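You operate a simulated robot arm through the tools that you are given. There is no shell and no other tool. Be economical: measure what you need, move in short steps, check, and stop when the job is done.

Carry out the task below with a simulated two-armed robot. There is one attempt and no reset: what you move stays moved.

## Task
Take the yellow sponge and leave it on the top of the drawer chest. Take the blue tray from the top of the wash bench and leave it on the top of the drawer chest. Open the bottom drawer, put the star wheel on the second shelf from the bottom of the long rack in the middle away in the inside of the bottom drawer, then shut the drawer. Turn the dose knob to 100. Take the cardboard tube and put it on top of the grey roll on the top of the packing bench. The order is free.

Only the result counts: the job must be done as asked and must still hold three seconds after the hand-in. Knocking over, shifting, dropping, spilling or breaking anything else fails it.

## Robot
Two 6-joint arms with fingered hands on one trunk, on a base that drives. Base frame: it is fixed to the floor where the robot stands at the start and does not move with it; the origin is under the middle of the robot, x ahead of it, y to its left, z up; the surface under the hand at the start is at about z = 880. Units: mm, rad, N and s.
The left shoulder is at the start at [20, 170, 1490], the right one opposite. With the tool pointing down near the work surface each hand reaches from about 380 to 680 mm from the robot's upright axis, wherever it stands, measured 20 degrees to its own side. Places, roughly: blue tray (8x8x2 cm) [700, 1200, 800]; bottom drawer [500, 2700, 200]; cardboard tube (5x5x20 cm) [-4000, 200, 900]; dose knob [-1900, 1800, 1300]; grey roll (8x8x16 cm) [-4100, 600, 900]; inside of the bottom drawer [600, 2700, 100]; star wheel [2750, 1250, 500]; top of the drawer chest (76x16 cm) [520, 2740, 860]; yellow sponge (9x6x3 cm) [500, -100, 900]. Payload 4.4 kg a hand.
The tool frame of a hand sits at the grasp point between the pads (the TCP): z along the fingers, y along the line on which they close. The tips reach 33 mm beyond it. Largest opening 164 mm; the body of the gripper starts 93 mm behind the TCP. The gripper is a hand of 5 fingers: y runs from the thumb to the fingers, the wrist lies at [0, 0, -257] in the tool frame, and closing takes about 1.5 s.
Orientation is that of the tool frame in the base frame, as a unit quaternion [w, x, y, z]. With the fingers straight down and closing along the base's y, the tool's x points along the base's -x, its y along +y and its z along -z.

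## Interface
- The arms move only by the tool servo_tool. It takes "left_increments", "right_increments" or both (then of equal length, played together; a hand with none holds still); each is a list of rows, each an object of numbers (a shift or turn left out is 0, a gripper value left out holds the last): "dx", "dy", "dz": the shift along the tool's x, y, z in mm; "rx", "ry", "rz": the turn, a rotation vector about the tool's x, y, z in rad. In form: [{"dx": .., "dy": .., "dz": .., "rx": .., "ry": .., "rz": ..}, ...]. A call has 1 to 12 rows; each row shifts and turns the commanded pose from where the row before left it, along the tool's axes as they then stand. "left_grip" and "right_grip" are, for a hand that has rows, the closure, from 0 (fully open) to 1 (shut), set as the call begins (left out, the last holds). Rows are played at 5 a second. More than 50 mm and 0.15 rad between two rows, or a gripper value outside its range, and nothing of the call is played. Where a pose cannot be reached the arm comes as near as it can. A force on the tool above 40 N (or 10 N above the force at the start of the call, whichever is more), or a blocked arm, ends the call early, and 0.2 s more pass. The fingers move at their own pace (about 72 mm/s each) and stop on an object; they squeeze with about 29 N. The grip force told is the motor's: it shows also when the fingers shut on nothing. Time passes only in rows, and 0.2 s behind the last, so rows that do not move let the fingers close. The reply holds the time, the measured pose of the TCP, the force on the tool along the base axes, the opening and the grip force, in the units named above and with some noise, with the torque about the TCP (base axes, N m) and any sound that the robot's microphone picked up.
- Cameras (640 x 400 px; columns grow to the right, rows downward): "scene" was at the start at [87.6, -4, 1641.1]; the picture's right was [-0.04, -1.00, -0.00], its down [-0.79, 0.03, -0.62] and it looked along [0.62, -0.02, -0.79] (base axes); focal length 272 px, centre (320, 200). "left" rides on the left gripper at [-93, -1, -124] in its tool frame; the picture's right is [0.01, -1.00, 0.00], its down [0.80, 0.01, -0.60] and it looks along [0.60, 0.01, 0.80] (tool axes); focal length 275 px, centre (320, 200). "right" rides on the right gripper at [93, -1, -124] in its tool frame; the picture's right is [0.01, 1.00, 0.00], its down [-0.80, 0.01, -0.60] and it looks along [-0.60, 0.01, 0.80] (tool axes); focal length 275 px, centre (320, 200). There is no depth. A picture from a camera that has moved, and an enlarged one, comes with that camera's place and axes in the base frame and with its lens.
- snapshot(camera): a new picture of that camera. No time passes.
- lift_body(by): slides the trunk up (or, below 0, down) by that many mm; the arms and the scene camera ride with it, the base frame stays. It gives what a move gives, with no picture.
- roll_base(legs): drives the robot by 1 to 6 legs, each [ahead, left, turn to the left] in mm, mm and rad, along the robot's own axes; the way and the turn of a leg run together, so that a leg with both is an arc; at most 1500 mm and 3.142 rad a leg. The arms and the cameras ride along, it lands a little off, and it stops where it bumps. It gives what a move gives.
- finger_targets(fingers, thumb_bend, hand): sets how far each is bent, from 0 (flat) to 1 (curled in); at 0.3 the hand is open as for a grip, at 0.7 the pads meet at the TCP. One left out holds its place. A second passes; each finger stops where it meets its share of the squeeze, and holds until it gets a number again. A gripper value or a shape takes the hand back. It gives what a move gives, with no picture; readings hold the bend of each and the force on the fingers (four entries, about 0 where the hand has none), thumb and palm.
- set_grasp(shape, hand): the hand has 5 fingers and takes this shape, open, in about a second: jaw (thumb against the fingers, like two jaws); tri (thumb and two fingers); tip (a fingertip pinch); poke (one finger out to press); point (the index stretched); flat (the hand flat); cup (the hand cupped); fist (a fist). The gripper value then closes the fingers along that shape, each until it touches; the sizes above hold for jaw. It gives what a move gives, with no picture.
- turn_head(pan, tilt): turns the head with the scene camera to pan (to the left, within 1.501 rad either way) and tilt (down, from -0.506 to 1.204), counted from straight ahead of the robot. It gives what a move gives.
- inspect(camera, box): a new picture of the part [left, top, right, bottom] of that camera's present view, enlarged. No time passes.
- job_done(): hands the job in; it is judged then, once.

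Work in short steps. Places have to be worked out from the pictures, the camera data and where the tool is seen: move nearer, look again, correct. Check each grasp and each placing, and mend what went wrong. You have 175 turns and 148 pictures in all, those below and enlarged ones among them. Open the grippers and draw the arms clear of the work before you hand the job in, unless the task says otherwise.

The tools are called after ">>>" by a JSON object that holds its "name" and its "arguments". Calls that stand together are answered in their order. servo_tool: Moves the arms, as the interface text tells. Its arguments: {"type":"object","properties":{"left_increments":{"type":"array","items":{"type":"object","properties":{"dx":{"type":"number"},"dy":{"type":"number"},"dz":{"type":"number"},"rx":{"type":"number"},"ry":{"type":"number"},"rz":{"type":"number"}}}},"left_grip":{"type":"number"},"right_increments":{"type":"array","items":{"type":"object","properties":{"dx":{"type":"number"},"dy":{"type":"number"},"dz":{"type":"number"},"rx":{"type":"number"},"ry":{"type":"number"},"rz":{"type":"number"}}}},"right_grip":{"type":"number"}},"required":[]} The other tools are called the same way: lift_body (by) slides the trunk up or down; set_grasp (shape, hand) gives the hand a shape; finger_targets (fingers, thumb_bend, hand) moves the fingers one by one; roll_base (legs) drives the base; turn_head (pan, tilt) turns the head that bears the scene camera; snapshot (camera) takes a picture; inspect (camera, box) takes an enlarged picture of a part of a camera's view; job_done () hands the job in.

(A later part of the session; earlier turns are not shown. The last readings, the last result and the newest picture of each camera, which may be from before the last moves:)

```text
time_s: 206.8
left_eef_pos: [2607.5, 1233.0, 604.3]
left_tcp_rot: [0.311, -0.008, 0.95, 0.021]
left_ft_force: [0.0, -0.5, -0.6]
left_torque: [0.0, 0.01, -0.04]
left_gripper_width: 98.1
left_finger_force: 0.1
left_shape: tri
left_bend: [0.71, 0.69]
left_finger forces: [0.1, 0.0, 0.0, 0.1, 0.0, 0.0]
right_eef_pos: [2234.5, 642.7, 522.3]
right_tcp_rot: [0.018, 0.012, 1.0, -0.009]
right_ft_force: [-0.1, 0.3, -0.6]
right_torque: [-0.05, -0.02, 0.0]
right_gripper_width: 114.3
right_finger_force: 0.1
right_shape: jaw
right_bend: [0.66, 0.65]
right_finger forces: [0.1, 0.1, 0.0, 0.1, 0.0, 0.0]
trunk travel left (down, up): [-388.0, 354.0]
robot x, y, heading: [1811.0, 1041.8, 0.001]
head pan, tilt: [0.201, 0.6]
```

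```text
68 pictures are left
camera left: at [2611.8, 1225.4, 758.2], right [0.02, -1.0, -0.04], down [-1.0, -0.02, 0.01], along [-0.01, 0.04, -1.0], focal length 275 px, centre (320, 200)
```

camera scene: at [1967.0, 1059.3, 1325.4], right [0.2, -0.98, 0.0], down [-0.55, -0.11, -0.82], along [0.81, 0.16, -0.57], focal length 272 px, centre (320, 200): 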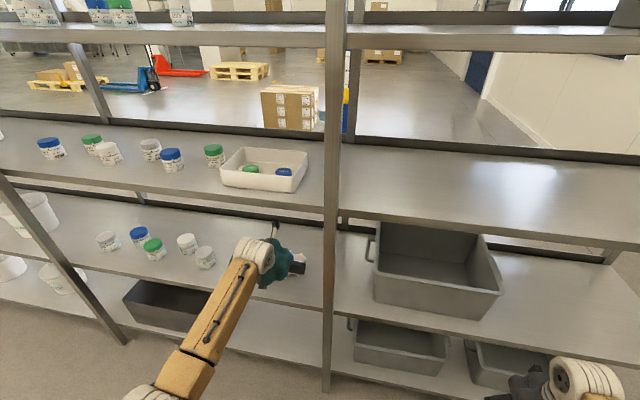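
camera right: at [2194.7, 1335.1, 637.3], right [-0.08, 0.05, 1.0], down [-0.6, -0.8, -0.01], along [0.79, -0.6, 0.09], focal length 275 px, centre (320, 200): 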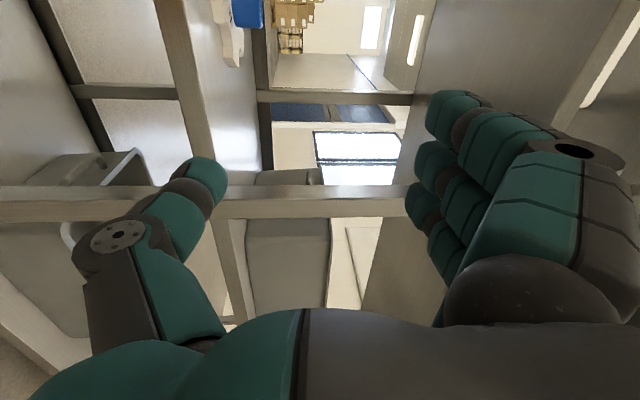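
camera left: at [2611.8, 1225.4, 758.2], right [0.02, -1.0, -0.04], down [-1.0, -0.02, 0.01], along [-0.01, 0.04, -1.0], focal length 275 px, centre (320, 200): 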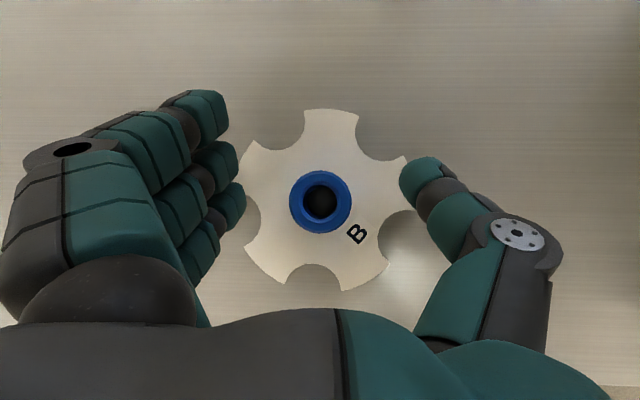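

Hub lies ~9 mm behind the closing line; I move 5 mm back and 4 mm down, then close.

>>> {"name": "servo_tool", "arguments": {"left_increments": [{"dx": 6}, {}]}}

>>> {"name": "servo_tool", "arguments": {"left_increments": [{}, {}, {}, {}, {}, {}, {}, {}], "left_grip": 0.95}}

>>> {"name": "snapshot", "arguments": {"camera": "left"}}

```text
time_s: 207.4
left_eef_pos: [2604.9, 1231.3, 604.9]
left_tcp_rot: [0.312, -0.007, 0.95, 0.022]
left_ft_force: [1.5, 0.0, 6.5]
left_torque: [0.45, 0.04, -0.15]
left_gripper_width: 98.1
left_finger_force: 0.0
left_shape: tri
left_bend: [0.71, 0.69]
left_finger forces: [0.0, 0.0, 0.1, 6.9, 0.0, 0.1]
right_eef_pos: [2233.8, 643.2, 522.7]
right_tcp_rot: [0.019, 0.012, 1.0, -0.009]
right_ft_force: [0.1, 0.0, 0.5]
right_torque: [-0.06, -0.01, 0.02]
right_gripper_width: 114.5
right_finger_force: 0.0
right_shape: jaw
right_bend: [0.66, 0.65]
right_finger forces: [0.1, 0.1, 0.0, 0.0, 0.0, 0.0]
trunk travel left (down, up): [-388.0, 354.0]
robot x, y, heading: [1810.2, 1038.0, 0.001]
head pan, tilt: [0.201, 0.6]
```

```text
time_s: 209.2
left_eef_pos: [2604.2, 1231.1, 607.0]
left_tcp_rot: [0.314, -0.007, 0.949, 0.021]
left_ft_force: [0.9, 9.8, 28.6]
left_torque: [1.28, 0.59, -0.17]
left_gripper_width: 45.4
left_finger_force: 29.3
left_shape: tri
left_bend: [0.7, 0.72]
left_finger forces: [0.0, 0.1, 0.1, 54.3, 27.9, 0.0]
right_eef_pos: [2233.2, 642.4, 523.7]
right_tcp_rot: [0.019, 0.012, 1.0, -0.009]
right_ft_force: [-0.3, -0.9, -1.2]
right_torque: [-0.02, 0.04, -0.01]
right_gripper_width: 114.4
right_finger_force: 0.1
right_shape: jaw
right_bend: [0.66, 0.65]
right_finger forces: [0.0, 0.0, 0.1, 0.0, 0.1, 0.0]
trunk travel left (down, up): [-388.0, 354.0]
robot x, y, heading: [1809.5, 1037.8, 0.0]
head pan, tilt: [0.201, 0.6]
```

```text
67 pictures are left
camera left: at [2606.4, 1224.2, 760.9], right [0.02, -1.0, -0.04], down [-1.0, -0.02, 0.0], along [0.0, 0.04, -1.0], focal length 275 px, centre (320, 200)
```

left: 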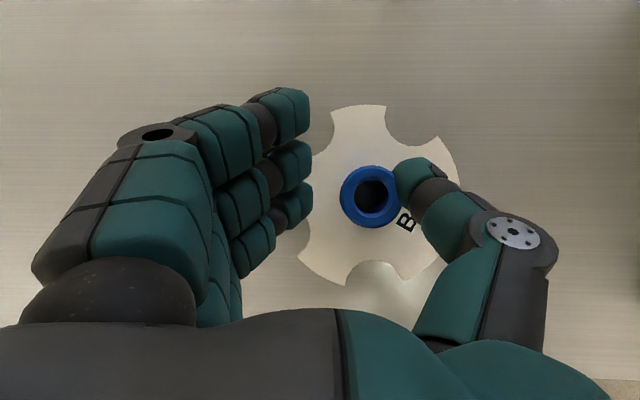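

Thumb and little finger clamp the hub. I lift 25 mm with the trunk and check.

>>> {"name": "lift_body", "arguments": {"by": 25}}

>>> {"name": "snapshot", "arguments": {"camera": "left"}}

```text
time_s: 209.9
left_eef_pos: [2602.2, 1232.2, 622.1]
left_tcp_rot: [0.308, -0.008, 0.951, 0.021]
left_ft_force: [1.4, 0.1, -2.0]
left_torque: [0.05, -0.01, 0.01]
left_gripper_width: 28.5
left_finger_force: 29.2
left_shape: tri
left_bend: [0.72, 0.78]
left_finger forces: [0.0, 0.1, 8.5, 0.2, 8.0, 0.1]
right_eef_pos: [2234.7, 641.6, 547.5]
right_tcp_rot: [0.018, 0.011, 1.0, -0.009]
right_ft_force: [0.2, -0.3, 0.2]
right_torque: [-0.02, 0.0, 0.01]
right_gripper_width: 114.5
right_finger_force: 0.0
right_shape: jaw
right_bend: [0.66, 0.65]
right_finger forces: [0.0, 0.0, 0.0, 0.0, 0.0, 0.1]
trunk travel left (down, up): [-413.0, 329.0]
robot x, y, heading: [1810.5, 1039.1, -0.0]
head pan, tilt: [0.201, 0.6]
```

```text
66 pictures are left
camera left: at [2606.0, 1224.8, 776.4], right [0.02, -1.0, -0.04], down [-1.0, -0.02, 0.02], along [-0.02, 0.04, -1.0], focal length 275 px, centre (320, 200)
```

left: 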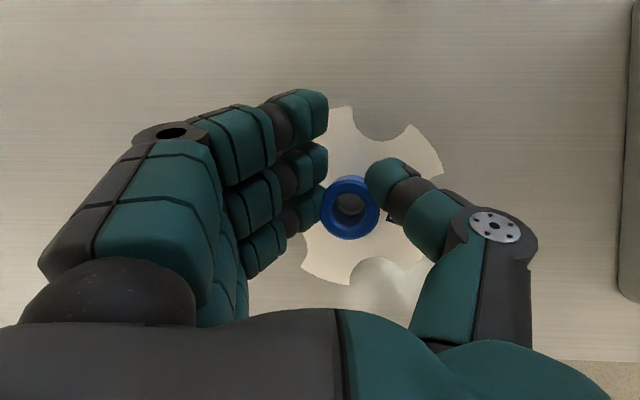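

It is lifted but the grip is light. I bring it to the shelf front (hub ≈ x 2525), set it down there and regrip with a steeper hand.

>>> {"name": "roll_base", "arguments": {"legs": [[-80, 0, 0]]}}

>>> {"name": "snapshot", "arguments": {"camera": "left"}}

```text
time_s: 211.0
left_eef_pos: [2524.4, 1233.6, 626.5]
left_tcp_rot: [0.31, -0.009, 0.95, 0.022]
left_ft_force: [-0.6, -0.1, -1.2]
left_torque: [0.01, -0.01, -0.02]
left_gripper_width: 28.7
left_finger_force: 29.4
left_shape: tri
left_bend: [0.72, 0.78]
left_finger forces: [0.1, 0.0, 8.4, 0.2, 7.9, 0.0]
right_eef_pos: [2156.4, 642.9, 547.2]
right_tcp_rot: [0.019, 0.01, 1.0, -0.009]
right_ft_force: [0.4, -0.2, 0.1]
right_torque: [0.04, 0.0, 0.01]
right_gripper_width: 114.2
right_finger_force: 0.1
right_shape: jaw
right_bend: [0.66, 0.65]
right_finger forces: [0.0, 0.0, 0.1, 0.0, 0.0, 0.0]
trunk travel left (down, up): [-413.0, 329.0]
robot x, y, heading: [1731.5, 1038.4, 0.003]
head pan, tilt: [0.201, 0.6]
```

```text
65 pictures are left
camera left: at [2528.0, 1226.6, 780.9], right [0.02, -1.0, -0.04], down [-1.0, -0.02, 0.01], along [-0.01, 0.04, -1.0], focal length 275 px, centre (320, 200)
```

left: 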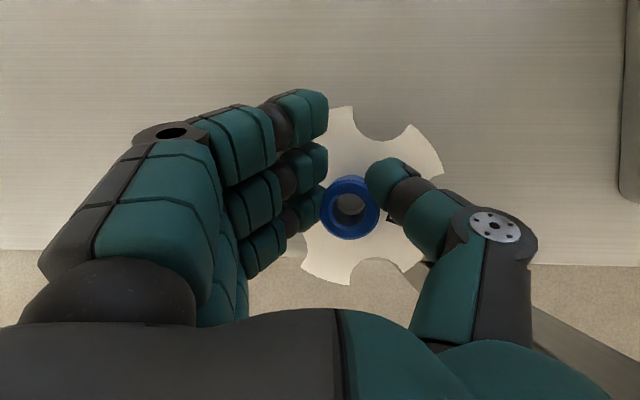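

It travels with the hand. I lower it back to the shelf and release.

>>> {"name": "lift_body", "arguments": {"by": -19}}

>>> {"name": "servo_tool", "arguments": {"left_increments": [{}, {}, {}, {}], "left_grip": 0.45}}

>>> {"name": "snapshot", "arguments": {"camera": "left"}}

```text
time_s: 211.7
left_eef_pos: [2528.6, 1232.3, 614.5]
left_tcp_rot: [0.317, -0.007, 0.948, 0.022]
left_ft_force: [1.9, -1.9, 25.4]
left_torque: [0.55, 1.17, 0.16]
left_gripper_width: 31.7
left_finger_force: 29.1
left_shape: tri
left_bend: [0.73, 0.75]
left_finger forces: [0.0, 0.0, 15.4, 39.4, 14.4, 0.0]
right_eef_pos: [2156.5, 642.4, 528.5]
right_tcp_rot: [0.019, 0.012, 1.0, -0.009]
right_ft_force: [0.4, -0.5, 0.3]
right_torque: [-0.02, 0.05, -0.03]
right_gripper_width: 114.5
right_finger_force: 0.1
right_shape: jaw
right_bend: [0.66, 0.65]
right_finger forces: [0.0, 0.0, 0.0, 0.0, 0.0, 0.1]
trunk travel left (down, up): [-394.0, 348.0]
robot x, y, heading: [1732.8, 1033.9, -0.001]
head pan, tilt: [0.201, 0.6]
```

```text
time_s: 212.7
left_eef_pos: [2527.1, 1232.2, 611.3]
left_tcp_rot: [0.314, -0.008, 0.949, 0.022]
left_ft_force: [1.4, -8.0, 21.6]
left_torque: [0.7, 0.35, 0.11]
left_gripper_width: 85.0
left_finger_force: 0.1
left_shape: tri
left_bend: [0.73, 0.71]
left_finger forces: [0.0, 0.0, 0.8, 22.0, 0.0, 0.0]
right_eef_pos: [2155.4, 642.2, 529.6]
right_tcp_rot: [0.02, 0.011, 1.0, -0.009]
right_ft_force: [-0.1, -0.8, -0.2]
right_torque: [0.01, 0.01, -0.01]
right_gripper_width: 114.4
right_finger_force: 0.2
right_shape: jaw
right_bend: [0.66, 0.65]
right_finger forces: [0.1, 0.0, 0.0, 0.0, 0.0, 0.0]
trunk travel left (down, up): [-394.0, 348.0]
robot x, y, heading: [1732.3, 1036.3, -0.0]
head pan, tilt: [0.201, 0.6]
```

```text
64 pictures are left
camera left: at [2528.5, 1224.9, 765.1], right [0.02, -1.0, -0.04], down [-1.0, -0.02, 0.01], along [-0.01, 0.04, -1.0], focal length 275 px, centre (320, 200)
```

left: 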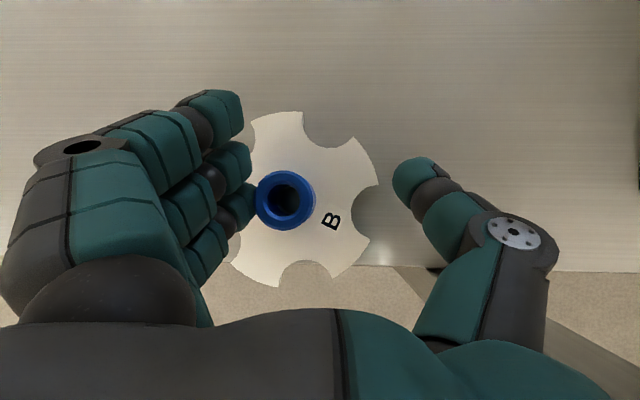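

The wheel lies at the shelf front, hub ≈ (2525, 1254). I rise, reduce the tilt to ~20°, and re-centre.

>>> {"name": "lift_body", "arguments": {"by": 45}}

>>> {"name": "servo_tool", "arguments": {"left_increments": [{"ry": 0.145, "dy": 12}, {"ry": 0.14, "dy": 10}, {}], "left_grip": 0.4}}

>>> {"name": "snapshot", "arguments": {"camera": "left"}}

```text
time_s: 213.5
left_eef_pos: [2522.8, 1235.3, 652.2]
left_tcp_rot: [0.309, -0.01, 0.951, 0.023]
left_ft_force: [0.6, -0.1, 0.0]
left_torque: [-0.02, 0.01, 0.04]
left_gripper_width: 89.3
left_finger_force: 0.1
left_shape: tri
left_bend: [0.72, 0.71]
left_finger forces: [0.1, 0.1, 0.0, 0.0, 0.1, 0.0]
right_eef_pos: [2156.5, 643.0, 573.1]
right_tcp_rot: [0.017, 0.01, 1.0, -0.009]
right_ft_force: [0.8, 0.0, -1.0]
right_torque: [-0.02, 0.0, -0.01]
right_gripper_width: 114.2
right_finger_force: 0.1
right_shape: jaw
right_bend: [0.66, 0.65]
right_finger forces: [0.0, 0.1, 0.0, 0.0, 0.0, 0.0]
trunk travel left (down, up): [-439.0, 303.0]
robot x, y, heading: [1733.5, 1037.4, -0.001]
head pan, tilt: [0.201, 0.6]
```

```text
time_s: 214.3
left_eef_pos: [2459.7, 1283.1, 687.7]
left_tcp_rot: [0.177, -0.012, 0.984, 0.02]
left_ft_force: [1.1, -0.3, 0.8]
left_torque: [0.01, 0.09, 0.0]
left_gripper_width: 98.1
left_finger_force: 0.0
left_shape: tri
left_bend: [0.71, 0.69]
left_finger forces: [0.0, 0.0, 0.1, 0.1, 0.1, 0.0]
left hand out of reach, approached as far as the arm can: row 1, 2
right_eef_pos: [2158.8, 642.2, 572.9]
right_tcp_rot: [0.017, 0.011, 1.0, -0.008]
right_ft_force: [-0.6, 0.1, 1.3]
right_torque: [-0.01, 0.03, 0.0]
right_gripper_width: 114.4
right_finger_force: 0.1
right_shape: jaw
right_bend: [0.66, 0.65]
right_finger forces: [0.0, 0.1, 0.0, 0.0, 0.0, 0.0]
trunk travel left (down, up): [-439.0, 303.0]
robot x, y, heading: [1731.7, 1040.3, -0.005]
head pan, tilt: [0.201, 0.6]
```

```text
63 pictures are left
camera left: at [2504.4, 1276.8, 835.6], right [0.02, -1.0, -0.04], down [-0.96, -0.03, 0.28], along [-0.28, 0.03, -0.96], focal length 275 px, centre (320, 200)
```

left: 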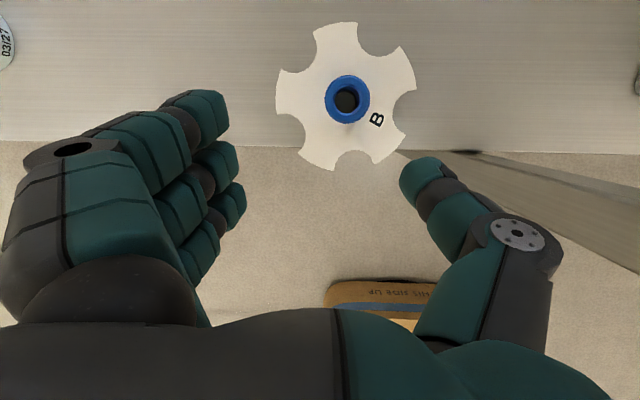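

Hub at (2523, 1264). I tilt slightly to 25°, drive 57 mm ahead and 19 right, then check before lowering.

>>> {"name": "servo_tool", "arguments": {"left_increments": [{"ry": -0.08}, {}]}}

>>> {"name": "roll_base", "arguments": {"legs": [[57, -19, 0]]}}

>>> {"name": "lift_body", "arguments": {"by": -45}}

>>> {"name": "snapshot", "arguments": {"camera": "left"}}

```text
time_s: 214.9
left_eef_pos: [2460.1, 1283.2, 687.3]
left_tcp_rot: [0.211, -0.011, 0.977, 0.021]
left_ft_force: [-0.6, -0.2, 0.2]
left_torque: [0.01, 0.03, 0.01]
left_gripper_width: 97.9
left_finger_force: 0.0
left_shape: tri
left_bend: [0.71, 0.69]
left_finger forces: [0.0, 0.0, 0.0, 0.0, 0.0, 0.1]
right_eef_pos: [2157.1, 643.8, 573.1]
right_tcp_rot: [0.018, 0.01, 1.0, -0.01]
right_ft_force: [-0.3, 0.2, 0.8]
right_torque: [0.01, 0.01, 0.0]
right_gripper_width: 114.6
right_finger_force: 0.1
right_shape: jaw
right_bend: [0.66, 0.65]
right_finger forces: [0.0, 0.0, 0.1, 0.0, 0.0, 0.0]
trunk travel left (down, up): [-439.0, 303.0]
robot x, y, heading: [1733.4, 1038.9, 0.003]
head pan, tilt: [0.201, 0.6]
```

```text
time_s: 215.9
left_eef_pos: [2518.0, 1262.7, 687.9]
left_tcp_rot: [0.211, -0.011, 0.977, 0.022]
left_ft_force: [0.7, 0.0, 0.3]
left_torque: [0.01, 0.03, 0.0]
left_gripper_width: 97.9
left_finger_force: 0.1
left_shape: tri
left_bend: [0.71, 0.69]
left_finger forces: [0.1, 0.1, 0.0, 0.1, 0.0, 0.0]
right_eef_pos: [2214.9, 623.1, 572.2]
right_tcp_rot: [0.018, 0.011, 1.0, -0.01]
right_ft_force: [0.4, 0.1, 0.7]
right_torque: [-0.01, 0.01, -0.01]
right_gripper_width: 114.2
right_finger_force: 0.0
right_shape: jaw
right_bend: [0.66, 0.65]
right_finger forces: [0.0, 0.0, 0.0, 0.1, 0.0, 0.1]
trunk travel left (down, up): [-439.0, 303.0]
robot x, y, heading: [1789.4, 1019.6, 0.008]
head pan, tilt: [0.201, 0.6]
```

```text
time_s: 216.8
left_eef_pos: [2517.7, 1262.3, 644.4]
left_tcp_rot: [0.213, -0.011, 0.977, 0.022]
left_ft_force: [-0.8, 0.4, 0.8]
left_torque: [0.04, 0.01, 0.02]
left_gripper_width: 98.0
left_finger_force: 0.1
left_shape: tri
left_bend: [0.71, 0.69]
left_finger forces: [0.0, 0.0, 0.0, 0.1, 0.0, 0.1]
right_eef_pos: [2215.1, 623.4, 529.4]
right_tcp_rot: [0.018, 0.01, 1.0, -0.009]
right_ft_force: [0.4, -0.3, 1.1]
right_torque: [-0.01, 0.01, 0.01]
right_gripper_width: 114.5
right_finger_force: 0.0
right_shape: jaw
right_bend: [0.66, 0.65]
right_finger forces: [0.0, 0.0, 0.0, 0.0, 0.1, 0.0]
trunk travel left (down, up): [-394.0, 348.0]
robot x, y, heading: [1788.5, 1018.8, 0.005]
head pan, tilt: [0.201, 0.6]
```

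```text
62 pictures are left
camera left: at [2552.3, 1256.9, 794.9], right [0.02, -1.0, -0.04], down [-0.98, -0.03, 0.21], along [-0.21, 0.04, -0.98], focal length 275 px, centre (320, 200)
```

left: 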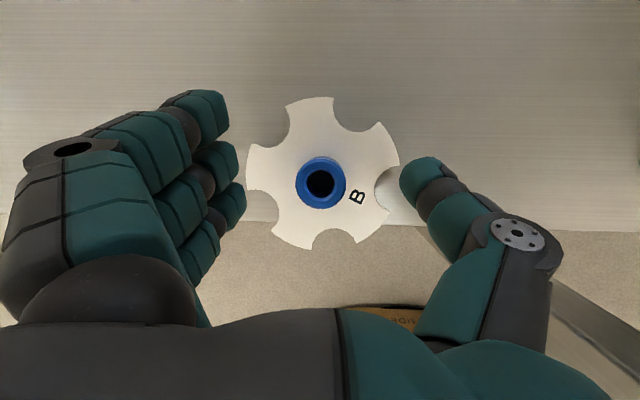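

Aligned. I lower 46 mm with the trunk.

>>> {"name": "lift_body", "arguments": {"by": -46}}

>>> {"name": "snapshot", "arguments": {"camera": "left"}}

```text
time_s: 217.7
left_eef_pos: [2517.6, 1262.8, 598.0]
left_tcp_rot: [0.212, -0.01, 0.977, 0.022]
left_ft_force: [0.7, -0.2, 3.8]
left_torque: [0.19, 0.09, -0.04]
left_gripper_width: 98.0
left_finger_force: 0.1
left_shape: tri
left_bend: [0.71, 0.69]
left_finger forces: [0.1, 0.0, 0.0, 3.5, 0.1, 0.0]
right_eef_pos: [2215.6, 623.0, 483.9]
right_tcp_rot: [0.018, 0.01, 1.0, -0.009]
right_ft_force: [0.3, -0.5, -0.1]
right_torque: [-0.01, 0.03, -0.05]
right_gripper_width: 114.6
right_finger_force: 0.0
right_shape: jaw
right_bend: [0.66, 0.65]
right_finger forces: [0.0, 0.0, 0.0, 0.1, 0.1, 0.1]
trunk travel left (down, up): [-348.0, 394.0]
robot x, y, heading: [1787.1, 1021.2, -0.0]
head pan, tilt: [0.201, 0.6]
```

```text
61 pictures are left
camera left: at [2552.4, 1256.8, 748.7], right [0.02, -1.0, -0.04], down [-0.98, -0.03, 0.21], along [-0.21, 0.04, -0.98], focal length 275 px, centre (320, 200)
```

left: 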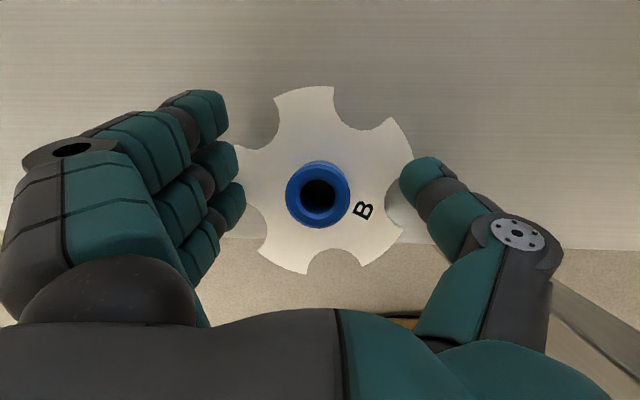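

Hub is on the closing line, little finger just at the plate. I close.

>>> {"name": "servo_tool", "arguments": {"left_increments": [{}, {}, {}, {}, {}, {}, {}, {}], "left_grip": 0.95}}

>>> {"name": "snapshot", "arguments": {"camera": "left"}}

```text
time_s: 219.4
left_eef_pos: [2519.3, 1261.4, 599.8]
left_tcp_rot: [0.214, -0.01, 0.976, 0.02]
left_ft_force: [8.4, 3.1, 21.6]
left_torque: [0.75, 0.33, -0.31]
left_gripper_width: 46.2
left_finger_force: 28.6
left_shape: tri
left_bend: [0.73, 0.74]
left_finger forces: [0.1, 0.0, 5.3, 30.5, 29.1, 0.0]
right_eef_pos: [2214.3, 622.8, 483.3]
right_tcp_rot: [0.019, 0.01, 1.0, -0.009]
right_ft_force: [-0.1, -1.2, 0.1]
right_torque: [0.01, -0.02, 0.03]
right_gripper_width: 114.5
right_finger_force: 0.1
right_shape: jaw
right_bend: [0.66, 0.65]
right_finger forces: [0.0, 0.0, 0.0, 0.1, 0.0, 0.0]
trunk travel left (down, up): [-348.0, 394.0]
robot x, y, heading: [1792.5, 1019.3, -0.0]
head pan, tilt: [0.201, 0.6]
```

```text
60 pictures are left
camera left: at [2552.5, 1255.7, 751.3], right [0.02, -1.0, -0.04], down [-0.98, -0.03, 0.21], along [-0.21, 0.04, -0.98], focal length 275 px, centre (320, 200)
```

left: 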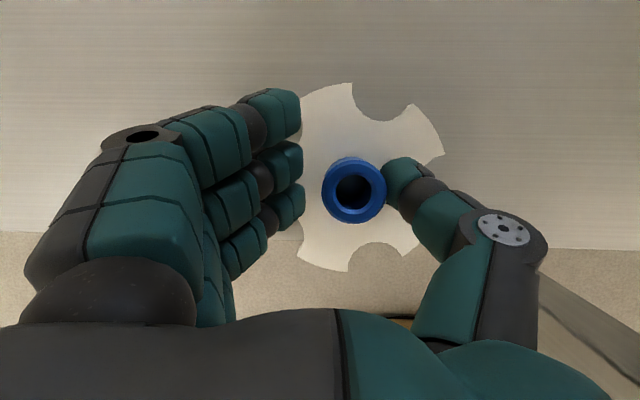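

Little finger jams on the plate. I raise 6 mm so the fingers can close onto the hub.

>>> {"name": "lift_body", "arguments": {"by": 6}}

>>> {"name": "servo_tool", "arguments": {"left_increments": [{}, {}, {}, {}], "left_grip": 1.0}}

>>> {"name": "snapshot", "arguments": {"camera": "left"}}

```text
time_s: 220.0
left_eef_pos: [2514.9, 1261.5, 600.6]
left_tcp_rot: [0.208, -0.011, 0.978, 0.02]
left_ft_force: [-0.7, -0.6, 7.0]
left_torque: [0.2, 0.38, 0.07]
left_gripper_width: 45.2
left_finger_force: 29.1
left_shape: tri
left_bend: [0.73, 0.74]
left_finger forces: [0.0, 0.0, 0.0, 31.1, 27.5, 0.0]
right_eef_pos: [2214.2, 623.8, 488.8]
right_tcp_rot: [0.018, 0.012, 1.0, -0.009]
right_ft_force: [-0.8, 0.0, 0.0]
right_torque: [0.01, 0.0, -0.03]
right_gripper_width: 114.4
right_finger_force: 0.0
right_shape: jaw
right_bend: [0.66, 0.65]
right_finger forces: [0.0, 0.0, 0.0, 0.0, 0.1, 0.0]
trunk travel left (down, up): [-354.0, 388.0]
robot x, y, heading: [1787.3, 1018.1, 0.002]
head pan, tilt: [0.201, 0.6]
```

```text
time_s: 221.0
left_eef_pos: [2518.7, 1263.6, 604.2]
left_tcp_rot: [0.212, -0.011, 0.977, 0.021]
left_ft_force: [-1.9, 0.5, 5.0]
left_torque: [0.15, 0.39, 0.09]
left_gripper_width: 43.5
left_finger_force: 29.3
left_shape: tri
left_bend: [0.72, 0.75]
left_finger forces: [0.1, 0.1, 0.0, 32.6, 25.0, 0.1]
right_eef_pos: [2214.5, 622.3, 488.2]
right_tcp_rot: [0.018, 0.01, 1.0, -0.009]
right_ft_force: [-0.2, 0.3, -0.2]
right_torque: [-0.04, 0.02, 0.04]
right_gripper_width: 114.5
right_finger_force: 0.0
right_shape: jaw
right_bend: [0.66, 0.65]
right_finger forces: [0.0, 0.0, 0.1, 0.1, 0.0, 0.1]
trunk travel left (down, up): [-354.0, 388.0]
robot x, y, heading: [1787.1, 1022.0, 0.004]
head pan, tilt: [0.201, 0.6]
```

```text
59 pictures are left
camera left: at [2552.1, 1256.8, 754.5], right [0.02, -1.0, -0.04], down [-0.98, -0.03, 0.21], along [-0.21, 0.04, -0.98], focal length 275 px, centre (320, 200)
```

left: 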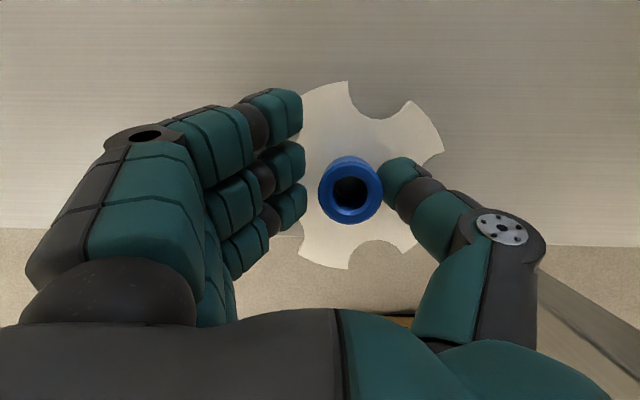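

Thumb (25 N) now opposes the little finger (33 N). I lift 20 mm further to test.

>>> {"name": "lift_body", "arguments": {"by": 20}}

>>> {"name": "snapshot", "arguments": {"camera": "left"}}

```text
time_s: 221.7
left_eef_pos: [2518.2, 1263.3, 622.2]
left_tcp_rot: [0.211, -0.011, 0.977, 0.021]
left_ft_force: [0.1, 0.3, -2.1]
left_torque: [0.04, 0.0, 0.02]
left_gripper_width: 35.2
left_finger_force: 28.8
left_shape: tri
left_bend: [0.73, 0.78]
left_finger forces: [0.1, 0.0, 14.0, 2.1, 14.9, 0.1]
right_eef_pos: [2214.4, 623.8, 508.6]
right_tcp_rot: [0.018, 0.01, 1.0, -0.009]
right_ft_force: [0.1, 0.1, -1.2]
right_torque: [-0.01, 0.0, -0.02]
right_gripper_width: 114.2
right_finger_force: 0.0
right_shape: jaw
right_bend: [0.66, 0.65]
right_finger forces: [0.0, 0.0, 0.1, 0.0, 0.0, 0.0]
trunk travel left (down, up): [-374.0, 368.0]
robot x, y, heading: [1794.0, 1017.0, 0.009]
head pan, tilt: [0.201, 0.6]
```

```text
58 pictures are left
camera left: at [2552.5, 1257.1, 772.5], right [0.02, -1.0, -0.04], down [-0.98, -0.03, 0.22], along [-0.22, 0.04, -0.98], focal length 275 px, centre (320, 200)
```

left: 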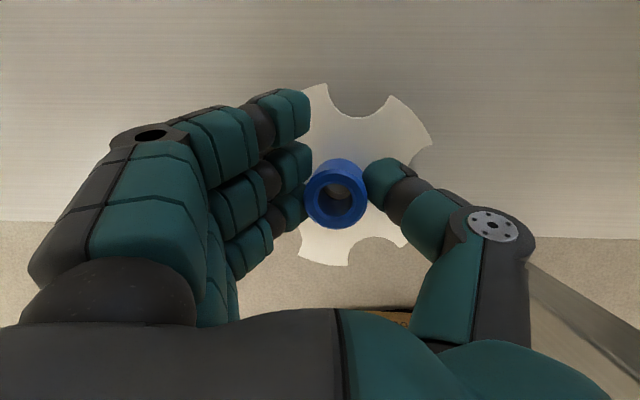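

It is lifted, held by ring finger and thumb (14 N). To get a firmer grip I set it down again and regrip 8 mm further back and a bit higher, so middle and ring both bear.

>>> {"name": "lift_body", "arguments": {"by": -22}}

>>> {"name": "servo_tool", "arguments": {"left_increments": [{}, {}, {}, {}, {}], "left_grip": 0.4}}

>>> {"name": "lift_body", "arguments": {"by": 10}}

>>> {"name": "snapshot", "arguments": {"camera": "left"}}

```text
time_s: 222.3
left_eef_pos: [2519.2, 1263.8, 608.7]
left_tcp_rot: [0.217, -0.011, 0.976, 0.023]
left_ft_force: [-5.3, 2.8, 30.0]
left_torque: [0.9, 1.6, -0.05]
left_gripper_width: 36.4
left_finger_force: 28.6
left_shape: tri
left_bend: [0.74, 0.77]
left_finger forces: [0.0, 0.0, 13.0, 41.1, 18.9, 0.0]
right_eef_pos: [2214.9, 623.2, 487.0]
right_tcp_rot: [0.021, 0.01, 1.0, -0.009]
right_ft_force: [-0.5, 1.1, 0.3]
right_torque: [-0.01, 0.0, 0.0]
right_gripper_width: 114.4
right_finger_force: 0.1
right_shape: jaw
right_bend: [0.66, 0.65]
right_finger forces: [0.0, 0.0, 0.1, 0.1, 0.0, 0.0]
trunk travel left (down, up): [-352.0, 390.0]
robot x, y, heading: [1790.7, 1019.2, 0.004]
head pan, tilt: [0.201, 0.6]
```

```text
time_s: 223.6
left_eef_pos: [2518.1, 1262.9, 605.3]
left_tcp_rot: [0.214, -0.011, 0.976, 0.022]
left_ft_force: [2.5, -6.3, 23.3]
left_torque: [1.05, 0.56, 0.12]
left_gripper_width: 94.1
left_finger_force: 0.0
left_shape: tri
left_bend: [0.72, 0.69]
left_finger forces: [0.1, 0.0, 0.4, 24.2, 0.0, 0.0]
right_eef_pos: [2213.8, 622.5, 486.6]
right_tcp_rot: [0.019, 0.012, 1.0, -0.008]
right_ft_force: [0.6, 1.4, -0.5]
right_torque: [0.0, 0.0, -0.04]
right_gripper_width: 114.6
right_finger_force: 0.0
right_shape: jaw
right_bend: [0.66, 0.65]
right_finger forces: [0.1, 0.1, 0.0, 0.1, 0.1, 0.1]
trunk travel left (down, up): [-352.0, 390.0]
robot x, y, heading: [1789.6, 1016.8, 0.005]
head pan, tilt: [0.201, 0.6]
```

```text
time_s: 224.1
left_eef_pos: [2515.3, 1264.6, 609.6]
left_tcp_rot: [0.208, -0.012, 0.978, 0.021]
left_ft_force: [0.3, -0.3, 0.1]
left_torque: [-0.02, 0.02, 0.02]
left_gripper_width: 97.4
left_finger_force: 0.1
left_shape: tri
left_bend: [0.71, 0.69]
left_finger forces: [0.0, 0.1, 0.4, 0.1, 0.0, 0.0]
right_eef_pos: [2215.0, 624.3, 497.1]
right_tcp_rot: [0.017, 0.011, 1.0, -0.008]
right_ft_force: [-0.1, -0.2, 0.3]
right_torque: [-0.03, 0.0, 0.02]
right_gripper_width: 114.6
right_finger_force: 0.1
right_shape: jaw
right_bend: [0.66, 0.65]
right_finger forces: [0.0, 0.0, 0.1, 0.0, 0.1, 0.1]
trunk travel left (down, up): [-362.0, 380.0]
robot x, y, heading: [1788.4, 1018.1, 0.005]
head pan, tilt: [0.201, 0.6]
```

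```text
57 pictures are left
camera left: at [2551.1, 1258.4, 758.5], right [0.02, -1.0, -0.04], down [-0.97, -0.03, 0.22], along [-0.22, 0.04, -0.97], focal length 275 px, centre (320, 200)
```

left: 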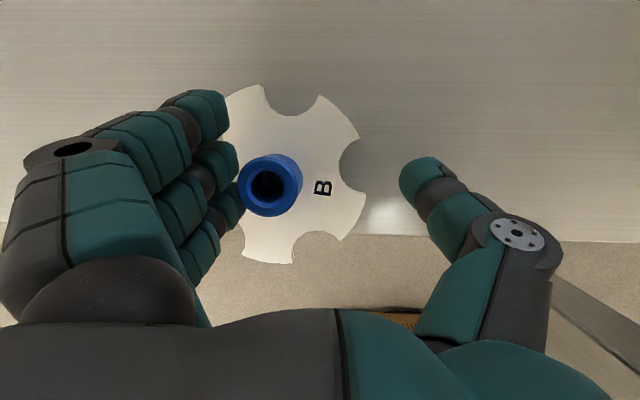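

The wheel followed the little finger 30 mm left. I follow: +30 in y, 6 back, slightly lower, keeping clear of the plate, then close.

>>> {"name": "servo_tool", "arguments": {"left_increments": [{"dy": 15, "dx": 3}, {"dy": 15, "dx": 4, "dz": 1}, {}]}}

>>> {"name": "servo_tool", "arguments": {"left_increments": [{}, {}, {}, {}, {}, {}, {}, {}], "left_grip": 1.0}}

>>> {"name": "snapshot", "arguments": {"camera": "left"}}

```text
time_s: 224.9
left_eef_pos: [2510.4, 1294.1, 608.9]
left_tcp_rot: [0.211, -0.011, 0.977, 0.021]
left_ft_force: [0.0, 0.1, 0.6]
left_torque: [-0.02, 0.0, 0.01]
left_gripper_width: 97.9
left_finger_force: 0.0
left_shape: tri
left_bend: [0.71, 0.69]
left_finger forces: [0.0, 0.0, 0.0, 0.0, 0.1, 0.0]
right_eef_pos: [2213.4, 623.5, 496.1]
right_tcp_rot: [0.018, 0.011, 1.0, -0.009]
right_ft_force: [-0.3, -0.2, 0.3]
right_torque: [0.03, -0.03, 0.01]
right_gripper_width: 114.5
right_finger_force: 0.1
right_shape: jaw
right_bend: [0.66, 0.65]
right_finger forces: [0.0, 0.0, 0.1, 0.0, 0.1, 0.1]
trunk travel left (down, up): [-362.0, 380.0]
robot x, y, heading: [1787.2, 1016.7, 0.005]
head pan, tilt: [0.201, 0.6]
```

```text
time_s: 226.7
left_eef_pos: [2511.0, 1292.4, 610.5]
left_tcp_rot: [0.213, -0.011, 0.977, 0.021]
left_ft_force: [2.8, 0.7, 5.1]
left_torque: [0.43, 0.08, -0.14]
left_gripper_width: 24.9
left_finger_force: 28.8
left_shape: tri
left_bend: [0.71, 0.76]
left_finger forces: [0.1, 7.8, 6.3, 15.4, 25.2, 0.1]
right_eef_pos: [2215.0, 623.5, 496.6]
right_tcp_rot: [0.018, 0.01, 1.0, -0.009]
right_ft_force: [-0.2, -0.6, -0.4]
right_torque: [-0.02, 0.04, -0.01]
right_gripper_width: 114.3
right_finger_force: 0.0
right_shape: jaw
right_bend: [0.66, 0.65]
right_finger forces: [0.0, 0.1, 0.1, 0.0, 0.1, 0.0]
trunk travel left (down, up): [-362.0, 380.0]
robot x, y, heading: [1790.7, 1015.0, 0.006]
head pan, tilt: [0.201, 0.6]
```

```text
56 pictures are left
camera left: at [2545.6, 1287.0, 760.1], right [0.02, -1.0, -0.04], down [-0.98, -0.03, 0.21], along [-0.21, 0.04, -0.98], focal length 275 px, centre (320, 200)
```

left: 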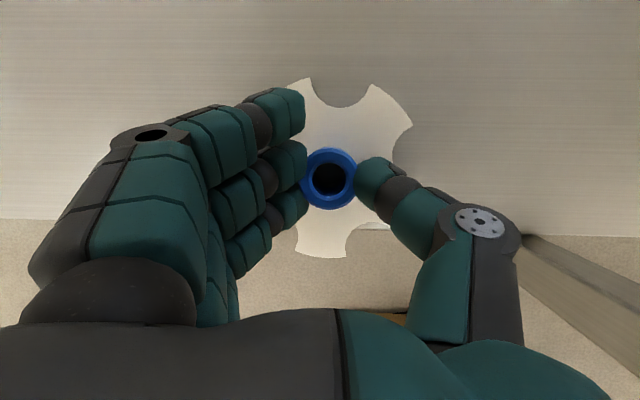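

Excellent: middle, ring and little finger against the thumb, 25 N. I lift it and back out.

>>> {"name": "lift_body", "arguments": {"by": 30}}

>>> {"name": "roll_base", "arguments": {"legs": [[-250, 0, 0]]}}

>>> {"name": "snapshot", "arguments": {"camera": "left"}}

```text
time_s: 227.5
left_eef_pos: [2510.2, 1292.6, 637.6]
left_tcp_rot: [0.211, -0.012, 0.977, 0.021]
left_ft_force: [-0.5, -0.2, -1.8]
left_torque: [-0.01, -0.02, 0.0]
left_gripper_width: 25.0
left_finger_force: 28.5
left_shape: tri
left_bend: [0.71, 0.76]
left_finger forces: [0.0, 11.7, 9.0, 6.4, 25.8, 0.0]
right_eef_pos: [2215.3, 622.6, 525.4]
right_tcp_rot: [0.018, 0.011, 1.0, -0.009]
right_ft_force: [0.2, -0.3, 0.4]
right_torque: [-0.03, 0.02, 0.04]
right_gripper_width: 114.5
right_finger_force: 0.0
right_shape: jaw
right_bend: [0.66, 0.65]
right_finger forces: [0.0, 0.0, 0.0, 0.1, 0.0, 0.0]
trunk travel left (down, up): [-392.0, 350.0]
robot x, y, heading: [1790.1, 1019.1, -0.001]
head pan, tilt: [0.201, 0.6]
```

```text
time_s: 229.3
left_eef_pos: [2253.7, 1291.4, 638.9]
left_tcp_rot: [0.212, -0.011, 0.977, 0.021]
left_ft_force: [-0.8, 0.5, -1.8]
left_torque: [0.04, 0.02, 0.0]
left_gripper_width: 25.1
left_finger_force: 29.2
left_shape: tri
left_bend: [0.71, 0.76]
left_finger forces: [0.0, 11.7, 8.9, 6.3, 25.7, 0.1]
right_eef_pos: [1957.1, 621.7, 526.4]
right_tcp_rot: [0.018, 0.012, 1.0, -0.01]
right_ft_force: [0.0, -0.2, 0.6]
right_torque: [-0.01, -0.04, -0.01]
right_gripper_width: 114.7
right_finger_force: 0.1
right_shape: jaw
right_bend: [0.66, 0.65]
right_finger forces: [0.0, 0.1, 0.0, 0.0, 0.0, 0.1]
trunk travel left (down, up): [-392.0, 350.0]
robot x, y, heading: [1533.7, 1015.2, -0.001]
head pan, tilt: [0.201, 0.6]
```

```text
55 pictures are left
camera left: at [2288.6, 1284.6, 789.6], right [0.02, -1.0, -0.04], down [-0.98, -0.03, 0.21], along [-0.21, 0.04, -0.98], focal length 275 px, centre (320, 200)
```

left: 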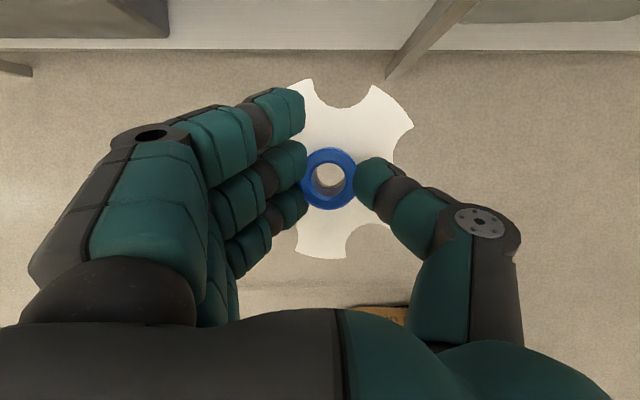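

Firm hold. I first raise and stretch the right arm (to keep its elbow off the base later), then drive back around the wall.

>>> {"name": "servo_tool", "arguments": {"right_increments": [{"dx": -30, "dy": 8, "dz": -20}, {"dx": -30, "dy": 8, "dz": -30}, {"dx": -30, "dy": 8, "dz": -30}, {"dx": -25, "dy": 8, "dz": -38}, {"dx": -20, "dy": 8, "dz": -38}, {"dx": -20, "dy": 8, "dz": -38}, {"dx": -15, "dy": 8, "dz": -38}, {"dx": -15, "dy": 8, "dz": -38}, {"dx": -15, "dy": 8, "dz": -38}, {"dx": -15, "dy": 8, "dz": -38}, {"dz": -38}, {"dz": -20}]}}

>>> {"name": "roll_base", "arguments": {"legs": [[0, 1450, 0], [0, 1400, 0], [-1400, 0, 0], [-1100, 0, 0]]}}

>>> {"name": "snapshot", "arguments": {"camera": "left"}}

```text
time_s: 231.9
left_eef_pos: [2254.7, 1291.1, 639.1]
left_tcp_rot: [0.212, -0.011, 0.977, 0.022]
left_ft_force: [0.3, 0.7, -2.1]
left_torque: [0.0, 0.04, -0.01]
left_gripper_width: 25.2
left_finger_force: 29.7
left_shape: tri
left_bend: [0.71, 0.76]
left_finger forces: [0.0, 11.8, 9.0, 6.0, 25.8, 0.0]
right_eef_pos: [2219.6, 685.1, 892.3]
right_tcp_rot: [0.017, 0.012, 1.0, -0.008]
right_ft_force: [-0.2, 0.6, -0.1]
right_torque: [-0.03, 0.02, 0.0]
right_gripper_width: 114.4
right_finger_force: 0.1
right_shape: jaw
right_bend: [0.66, 0.65]
right_finger forces: [0.0, 0.1, 0.0, 0.1, 0.0, 0.0]
right hand out of reach, approached as far as the arm can: row 8, 9, 10, 11, 12
trunk travel left (down, up): [-392.0, 350.0]
robot x, y, heading: [1529.5, 1018.8, 0.001]
head pan, tilt: [0.201, 0.6]
```

```text
time_s: 257.5
left_eef_pos: [-194.3, 4173.0, 638.7]
left_tcp_rot: [0.211, -0.027, 0.977, 0.025]
left_ft_force: [0.6, 0.1, -1.8]
left_torque: [0.01, 0.04, -0.02]
left_gripper_width: 25.0
left_finger_force: 29.3
left_shape: tri
left_bend: [0.71, 0.76]
left_finger forces: [0.0, 12.7, 9.0, 5.1, 25.6, 0.0]
right_eef_pos: [-208.8, 3567.6, 892.3]
right_tcp_rot: [0.019, -0.005, 1.0, -0.009]
right_ft_force: [-0.1, 0.7, -0.2]
right_torque: [-0.01, -0.01, 0.0]
right_gripper_width: 114.4
right_finger_force: 0.1
right_shape: jaw
right_bend: [0.66, 0.65]
right_finger forces: [0.0, 0.0, 0.0, 0.1, 0.1, 0.0]
trunk travel left (down, up): [-392.0, 350.0]
robot x, y, heading: [-908.4, 3877.8, 0.037]
head pan, tilt: [0.201, 0.6]
```

```text
54 pictures are left
camera left: at [-159.3, 4167.6, 789.2], right [0.05, -1.0, -0.04], down [-0.98, -0.06, 0.21], along [-0.22, 0.03, -0.98], focal length 275 px, centre (320, 200)
```

left: 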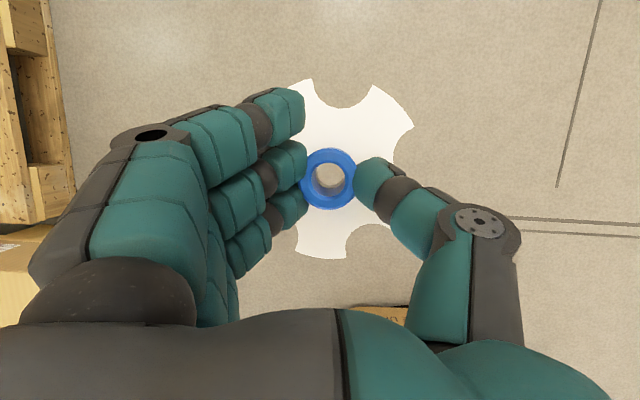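

Still held. I drive to in front of the drawer (y≈2600) and look.

>>> {"name": "roll_base", "arguments": {"legs": [[0, -1278, -0.037]]}}

>>> {"name": "turn_head", "arguments": {"pan": 0.15, "tilt": 0.65}}

>>> {"name": "snapshot", "arguments": {"camera": "scene"}}

```text
time_s: 263.8
left_eef_pos: [-165.3, 2893.1, 638.5]
left_tcp_rot: [0.211, -0.006, 0.977, 0.02]
left_ft_force: [-0.3, 0.3, -2.1]
left_torque: [0.01, 0.05, -0.05]
left_gripper_width: 25.0
left_finger_force: 28.7
left_shape: tri
left_bend: [0.71, 0.76]
left_finger forces: [0.1, 13.1, 9.2, 4.9, 25.6, 0.1]
right_eef_pos: [-204.4, 2287.1, 892.7]
right_tcp_rot: [0.018, 0.017, 1.0, -0.009]
right_ft_force: [-0.1, 0.2, 0.1]
right_torque: [0.01, 0.02, -0.04]
right_gripper_width: 114.2
right_finger_force: 0.1
right_shape: jaw
right_bend: [0.66, 0.65]
right_finger forces: [0.0, 0.0, 0.0, 0.1, 0.0, 0.0]
trunk travel left (down, up): [-392.0, 350.0]
robot x, y, heading: [-885.5, 2627.4, -0.008]
head pan, tilt: [0.201, 0.6]
```

```text
time_s: 264.4
left_eef_pos: [-165.1, 2892.6, 637.6]
left_tcp_rot: [0.212, -0.006, 0.977, 0.02]
left_ft_force: [0.0, 0.1, -2.2]
left_torque: [-0.01, 0.04, 0.01]
left_gripper_width: 25.3
left_finger_force: 28.4
left_shape: tri
left_bend: [0.71, 0.76]
left_finger forces: [0.1, 13.1, 9.1, 5.0, 25.6, 0.0]
right_eef_pos: [-204.6, 2287.5, 892.8]
right_tcp_rot: [0.018, 0.015, 1.0, -0.009]
right_ft_force: [0.2, 0.2, -0.6]
right_torque: [0.01, -0.03, 0.0]
right_gripper_width: 114.5
right_finger_force: 0.1
right_shape: jaw
right_bend: [0.66, 0.65]
right_finger forces: [0.1, 0.1, 0.1, 0.0, 0.0, 0.1]
trunk travel left (down, up): [-392.0, 350.0]
robot x, y, heading: [-892.5, 2624.7, -0.004]
head pan, tilt: [0.15, 0.649]
```

```text
53 pictures are left
camera scene: at [-769.5, 2636.2, 1311.2], right [0.14, -0.99, 0.0], down [-0.6, -0.09, -0.8], along [0.79, 0.11, -0.6], focal length 272 px, centre (320, 200)
```

scene: 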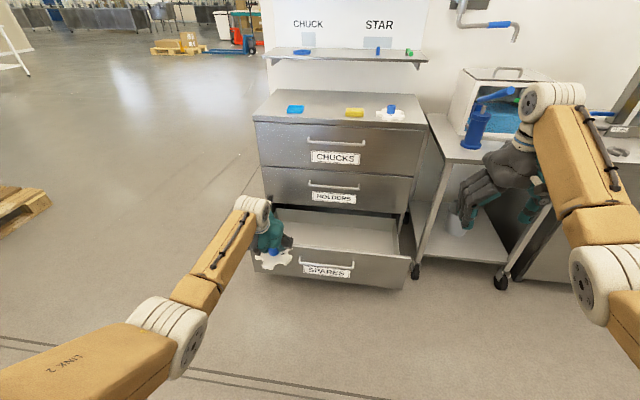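

Things are in place. I pull the right hand in from the cart side, then drive forward so the left hand is over the open drawer.

>>> {"name": "servo_tool", "arguments": {"right_increments": [{"dx": 12, "dy": 35, "dz": 8}, {"dx": 12, "dy": 35, "dz": 8}, {"dx": 12, "dy": 20, "dz": 8}, {}]}}

>>> {"name": "roll_base", "arguments": {"legs": [[0, 40, 0], [440, 0, 0]]}}

>>> {"name": "snapshot", "arguments": {"camera": "left"}}

>>> {"name": "snapshot", "arguments": {"camera": "scene"}}

```text
time_s: 265.4
left_eef_pos: [-165.5, 2891.1, 638.0]
left_tcp_rot: [0.212, -0.006, 0.977, 0.021]
left_ft_force: [0.7, -0.2, -2.0]
left_torque: [-0.01, 0.01, 0.05]
left_gripper_width: 25.0
left_finger_force: 28.8
left_shape: tri
left_bend: [0.71, 0.76]
left_finger forces: [0.0, 13.1, 9.1, 4.9, 25.8, 0.0]
right_eef_pos: [-211.6, 2375.9, 855.0]
right_tcp_rot: [0.02, 0.017, 1.0, -0.009]
right_ft_force: [-0.2, -0.3, 0.3]
right_torque: [0.02, -0.01, 0.0]
right_gripper_width: 114.8
right_finger_force: 0.1
right_shape: jaw
right_bend: [0.66, 0.65]
right_finger forces: [0.0, 0.0, 0.0, 0.0, 0.0, 0.1]
right hand out of reach, approached as far as the arm can: row 1, 2, 3
trunk travel left (down, up): [-392.0, 350.0]
robot x, y, heading: [-888.9, 2626.7, -0.009]
head pan, tilt: [0.15, 0.649]
```

```text
time_s: 268.6
left_eef_pos: [285.6, 2921.9, 638.3]
left_tcp_rot: [0.211, -0.002, 0.977, 0.019]
left_ft_force: [0.2, 0.5, -1.5]
left_torque: [0.01, -0.01, 0.04]
left_gripper_width: 24.8
left_finger_force: 28.9
left_shape: tri
left_bend: [0.71, 0.76]
left_finger forces: [0.1, 13.2, 9.1, 4.8, 25.8, 0.0]
right_eef_pos: [237.6, 2405.8, 853.5]
right_tcp_rot: [0.018, 0.02, 1.0, -0.008]
right_ft_force: [0.4, -0.1, 0.2]
right_torque: [0.01, 0.01, 0.02]
right_gripper_width: 114.5
right_finger_force: 0.0
right_shape: jaw
right_bend: [0.66, 0.65]
right_finger forces: [0.0, 0.0, 0.0, 0.1, 0.0, 0.0]
trunk travel left (down, up): [-392.0, 350.0]
robot x, y, heading: [-439.3, 2656.0, -0.016]
head pan, tilt: [0.15, 0.649]
```

```text
52 pictures are left
camera left: at [321.0, 2915.3, 788.4], right [0.0, -1.0, -0.04], down [-0.98, -0.01, 0.22], along [-0.22, 0.04, -0.98], focal length 275 px, centre (320, 200)
```

left: 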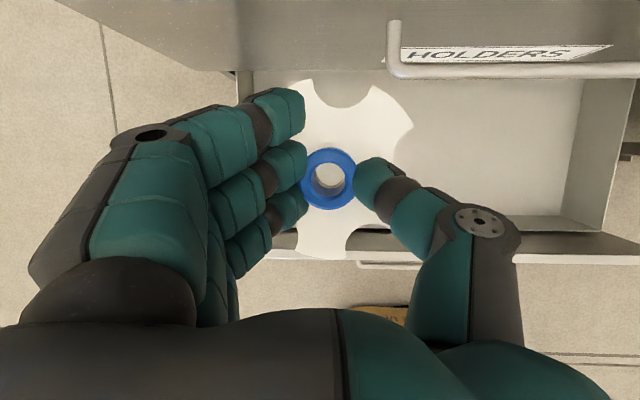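

```text
51 pictures are left
camera scene: at [-318.5, 2669.2, 1311.0], right [0.14, -0.99, 0.0], down [-0.6, -0.08, -0.8], along [0.79, 0.11, -0.61], focal length 272 px, centre (320, 200)
```

scene: 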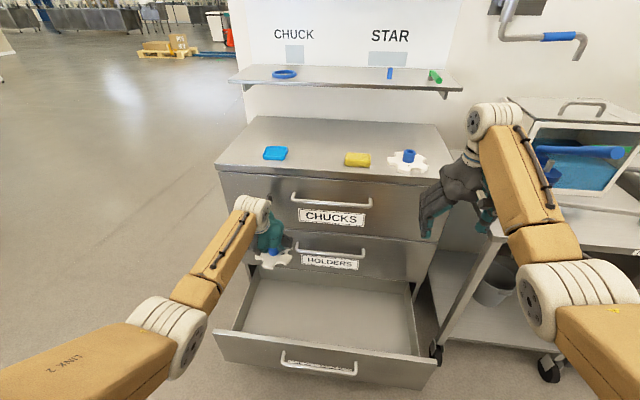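

I shift the hand 120 mm right and 35 mm back so that star and hand pass clear of the drawer side and the middle handle.

>>> {"name": "servo_tool", "arguments": {"left_increments": [{"dx": 8, "dy": -30, "dz": -4}, {"dx": 8, "dy": -30, "dz": -4}, {"dx": 8, "dy": -30, "dz": -4}, {"dx": 8, "dy": -30, "dz": -3}, {}]}}

>>> {"name": "lift_body", "arguments": {"by": -200}}

>>> {"name": "snapshot", "arguments": {"camera": "left"}}

>>> {"name": "snapshot", "arguments": {"camera": "scene"}}

```text
time_s: 269.8
left_eef_pos: [251.5, 2800.5, 634.9]
left_tcp_rot: [0.211, -0.003, 0.977, 0.02]
left_ft_force: [0.0, -0.5, -1.6]
left_torque: [0.0, 0.04, 0.01]
left_gripper_width: 25.2
left_finger_force: 28.9
left_shape: tri
left_bend: [0.71, 0.76]
left_finger forces: [0.1, 13.3, 8.9, 4.8, 25.8, 0.1]
right_eef_pos: [236.7, 2405.1, 854.4]
right_tcp_rot: [0.018, 0.02, 1.0, -0.009]
right_ft_force: [0.0, -0.6, -0.5]
right_torque: [-0.01, -0.04, 0.03]
right_gripper_width: 114.6
right_finger_force: 0.1
right_shape: jaw
right_bend: [0.66, 0.65]
right_finger forces: [0.0, 0.0, 0.0, 0.0, 0.0, 0.1]
trunk travel left (down, up): [-392.0, 350.0]
robot x, y, heading: [-440.1, 2658.3, -0.018]
head pan, tilt: [0.15, 0.649]
```

```text
time_s: 272.0
left_eef_pos: [251.3, 2801.6, 435.0]
left_tcp_rot: [0.212, -0.003, 0.977, 0.02]
left_ft_force: [-0.5, -0.1, -2.4]
left_torque: [0.01, 0.02, 0.0]
left_gripper_width: 25.0
left_finger_force: 29.2
left_shape: tri
left_bend: [0.71, 0.76]
left_finger forces: [0.0, 13.3, 9.0, 4.8, 25.8, 0.0]
right_eef_pos: [225.6, 2405.9, 556.3]
right_tcp_rot: [-0.06, 0.019, 0.998, -0.009]
right_ft_force: [-0.3, -0.1, -0.4]
right_torque: [0.01, -0.01, 0.0]
right_gripper_width: 114.3
right_finger_force: 0.0
right_shape: jaw
right_bend: [0.66, 0.65]
right_finger forces: [0.0, 0.0, 0.1, 0.1, 0.0, 0.0]
trunk travel left (down, up): [-192.0, 550.0]
robot x, y, heading: [-439.0, 2660.1, -0.015]
head pan, tilt: [0.15, 0.649]
```

```text
50 pictures are left
camera left: at [286.9, 2794.7, 585.9], right [0.0, -1.0, -0.04], down [-0.98, -0.01, 0.21], along [-0.21, 0.04, -0.98], focal length 275 px, centre (320, 200)
```

left: 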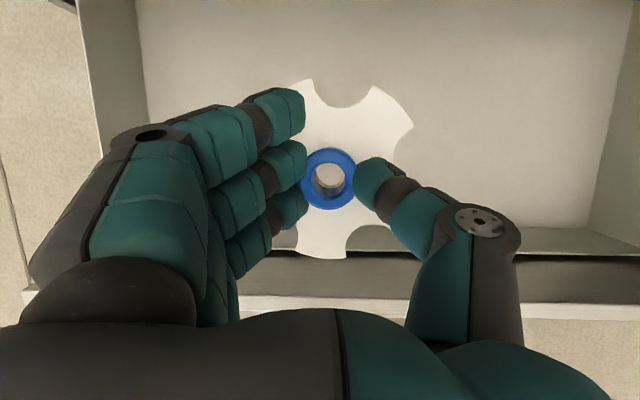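

```text
49 pictures are left
camera scene: at [-261.4, 2668.4, 1107.4], right [0.14, -0.99, 0.0], down [-0.6, -0.08, -0.8], along [0.79, 0.11, -0.6], focal length 272 px, centre (320, 200)
```

scene: 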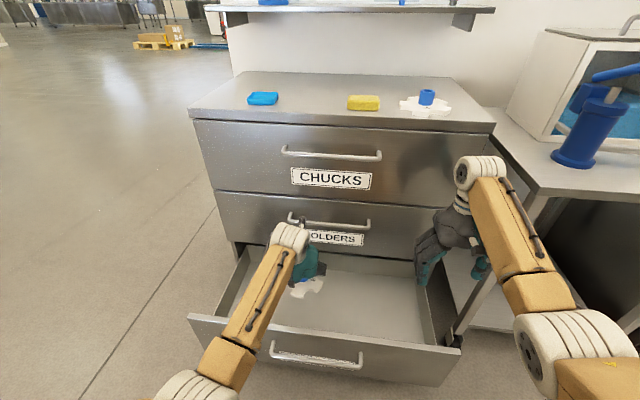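

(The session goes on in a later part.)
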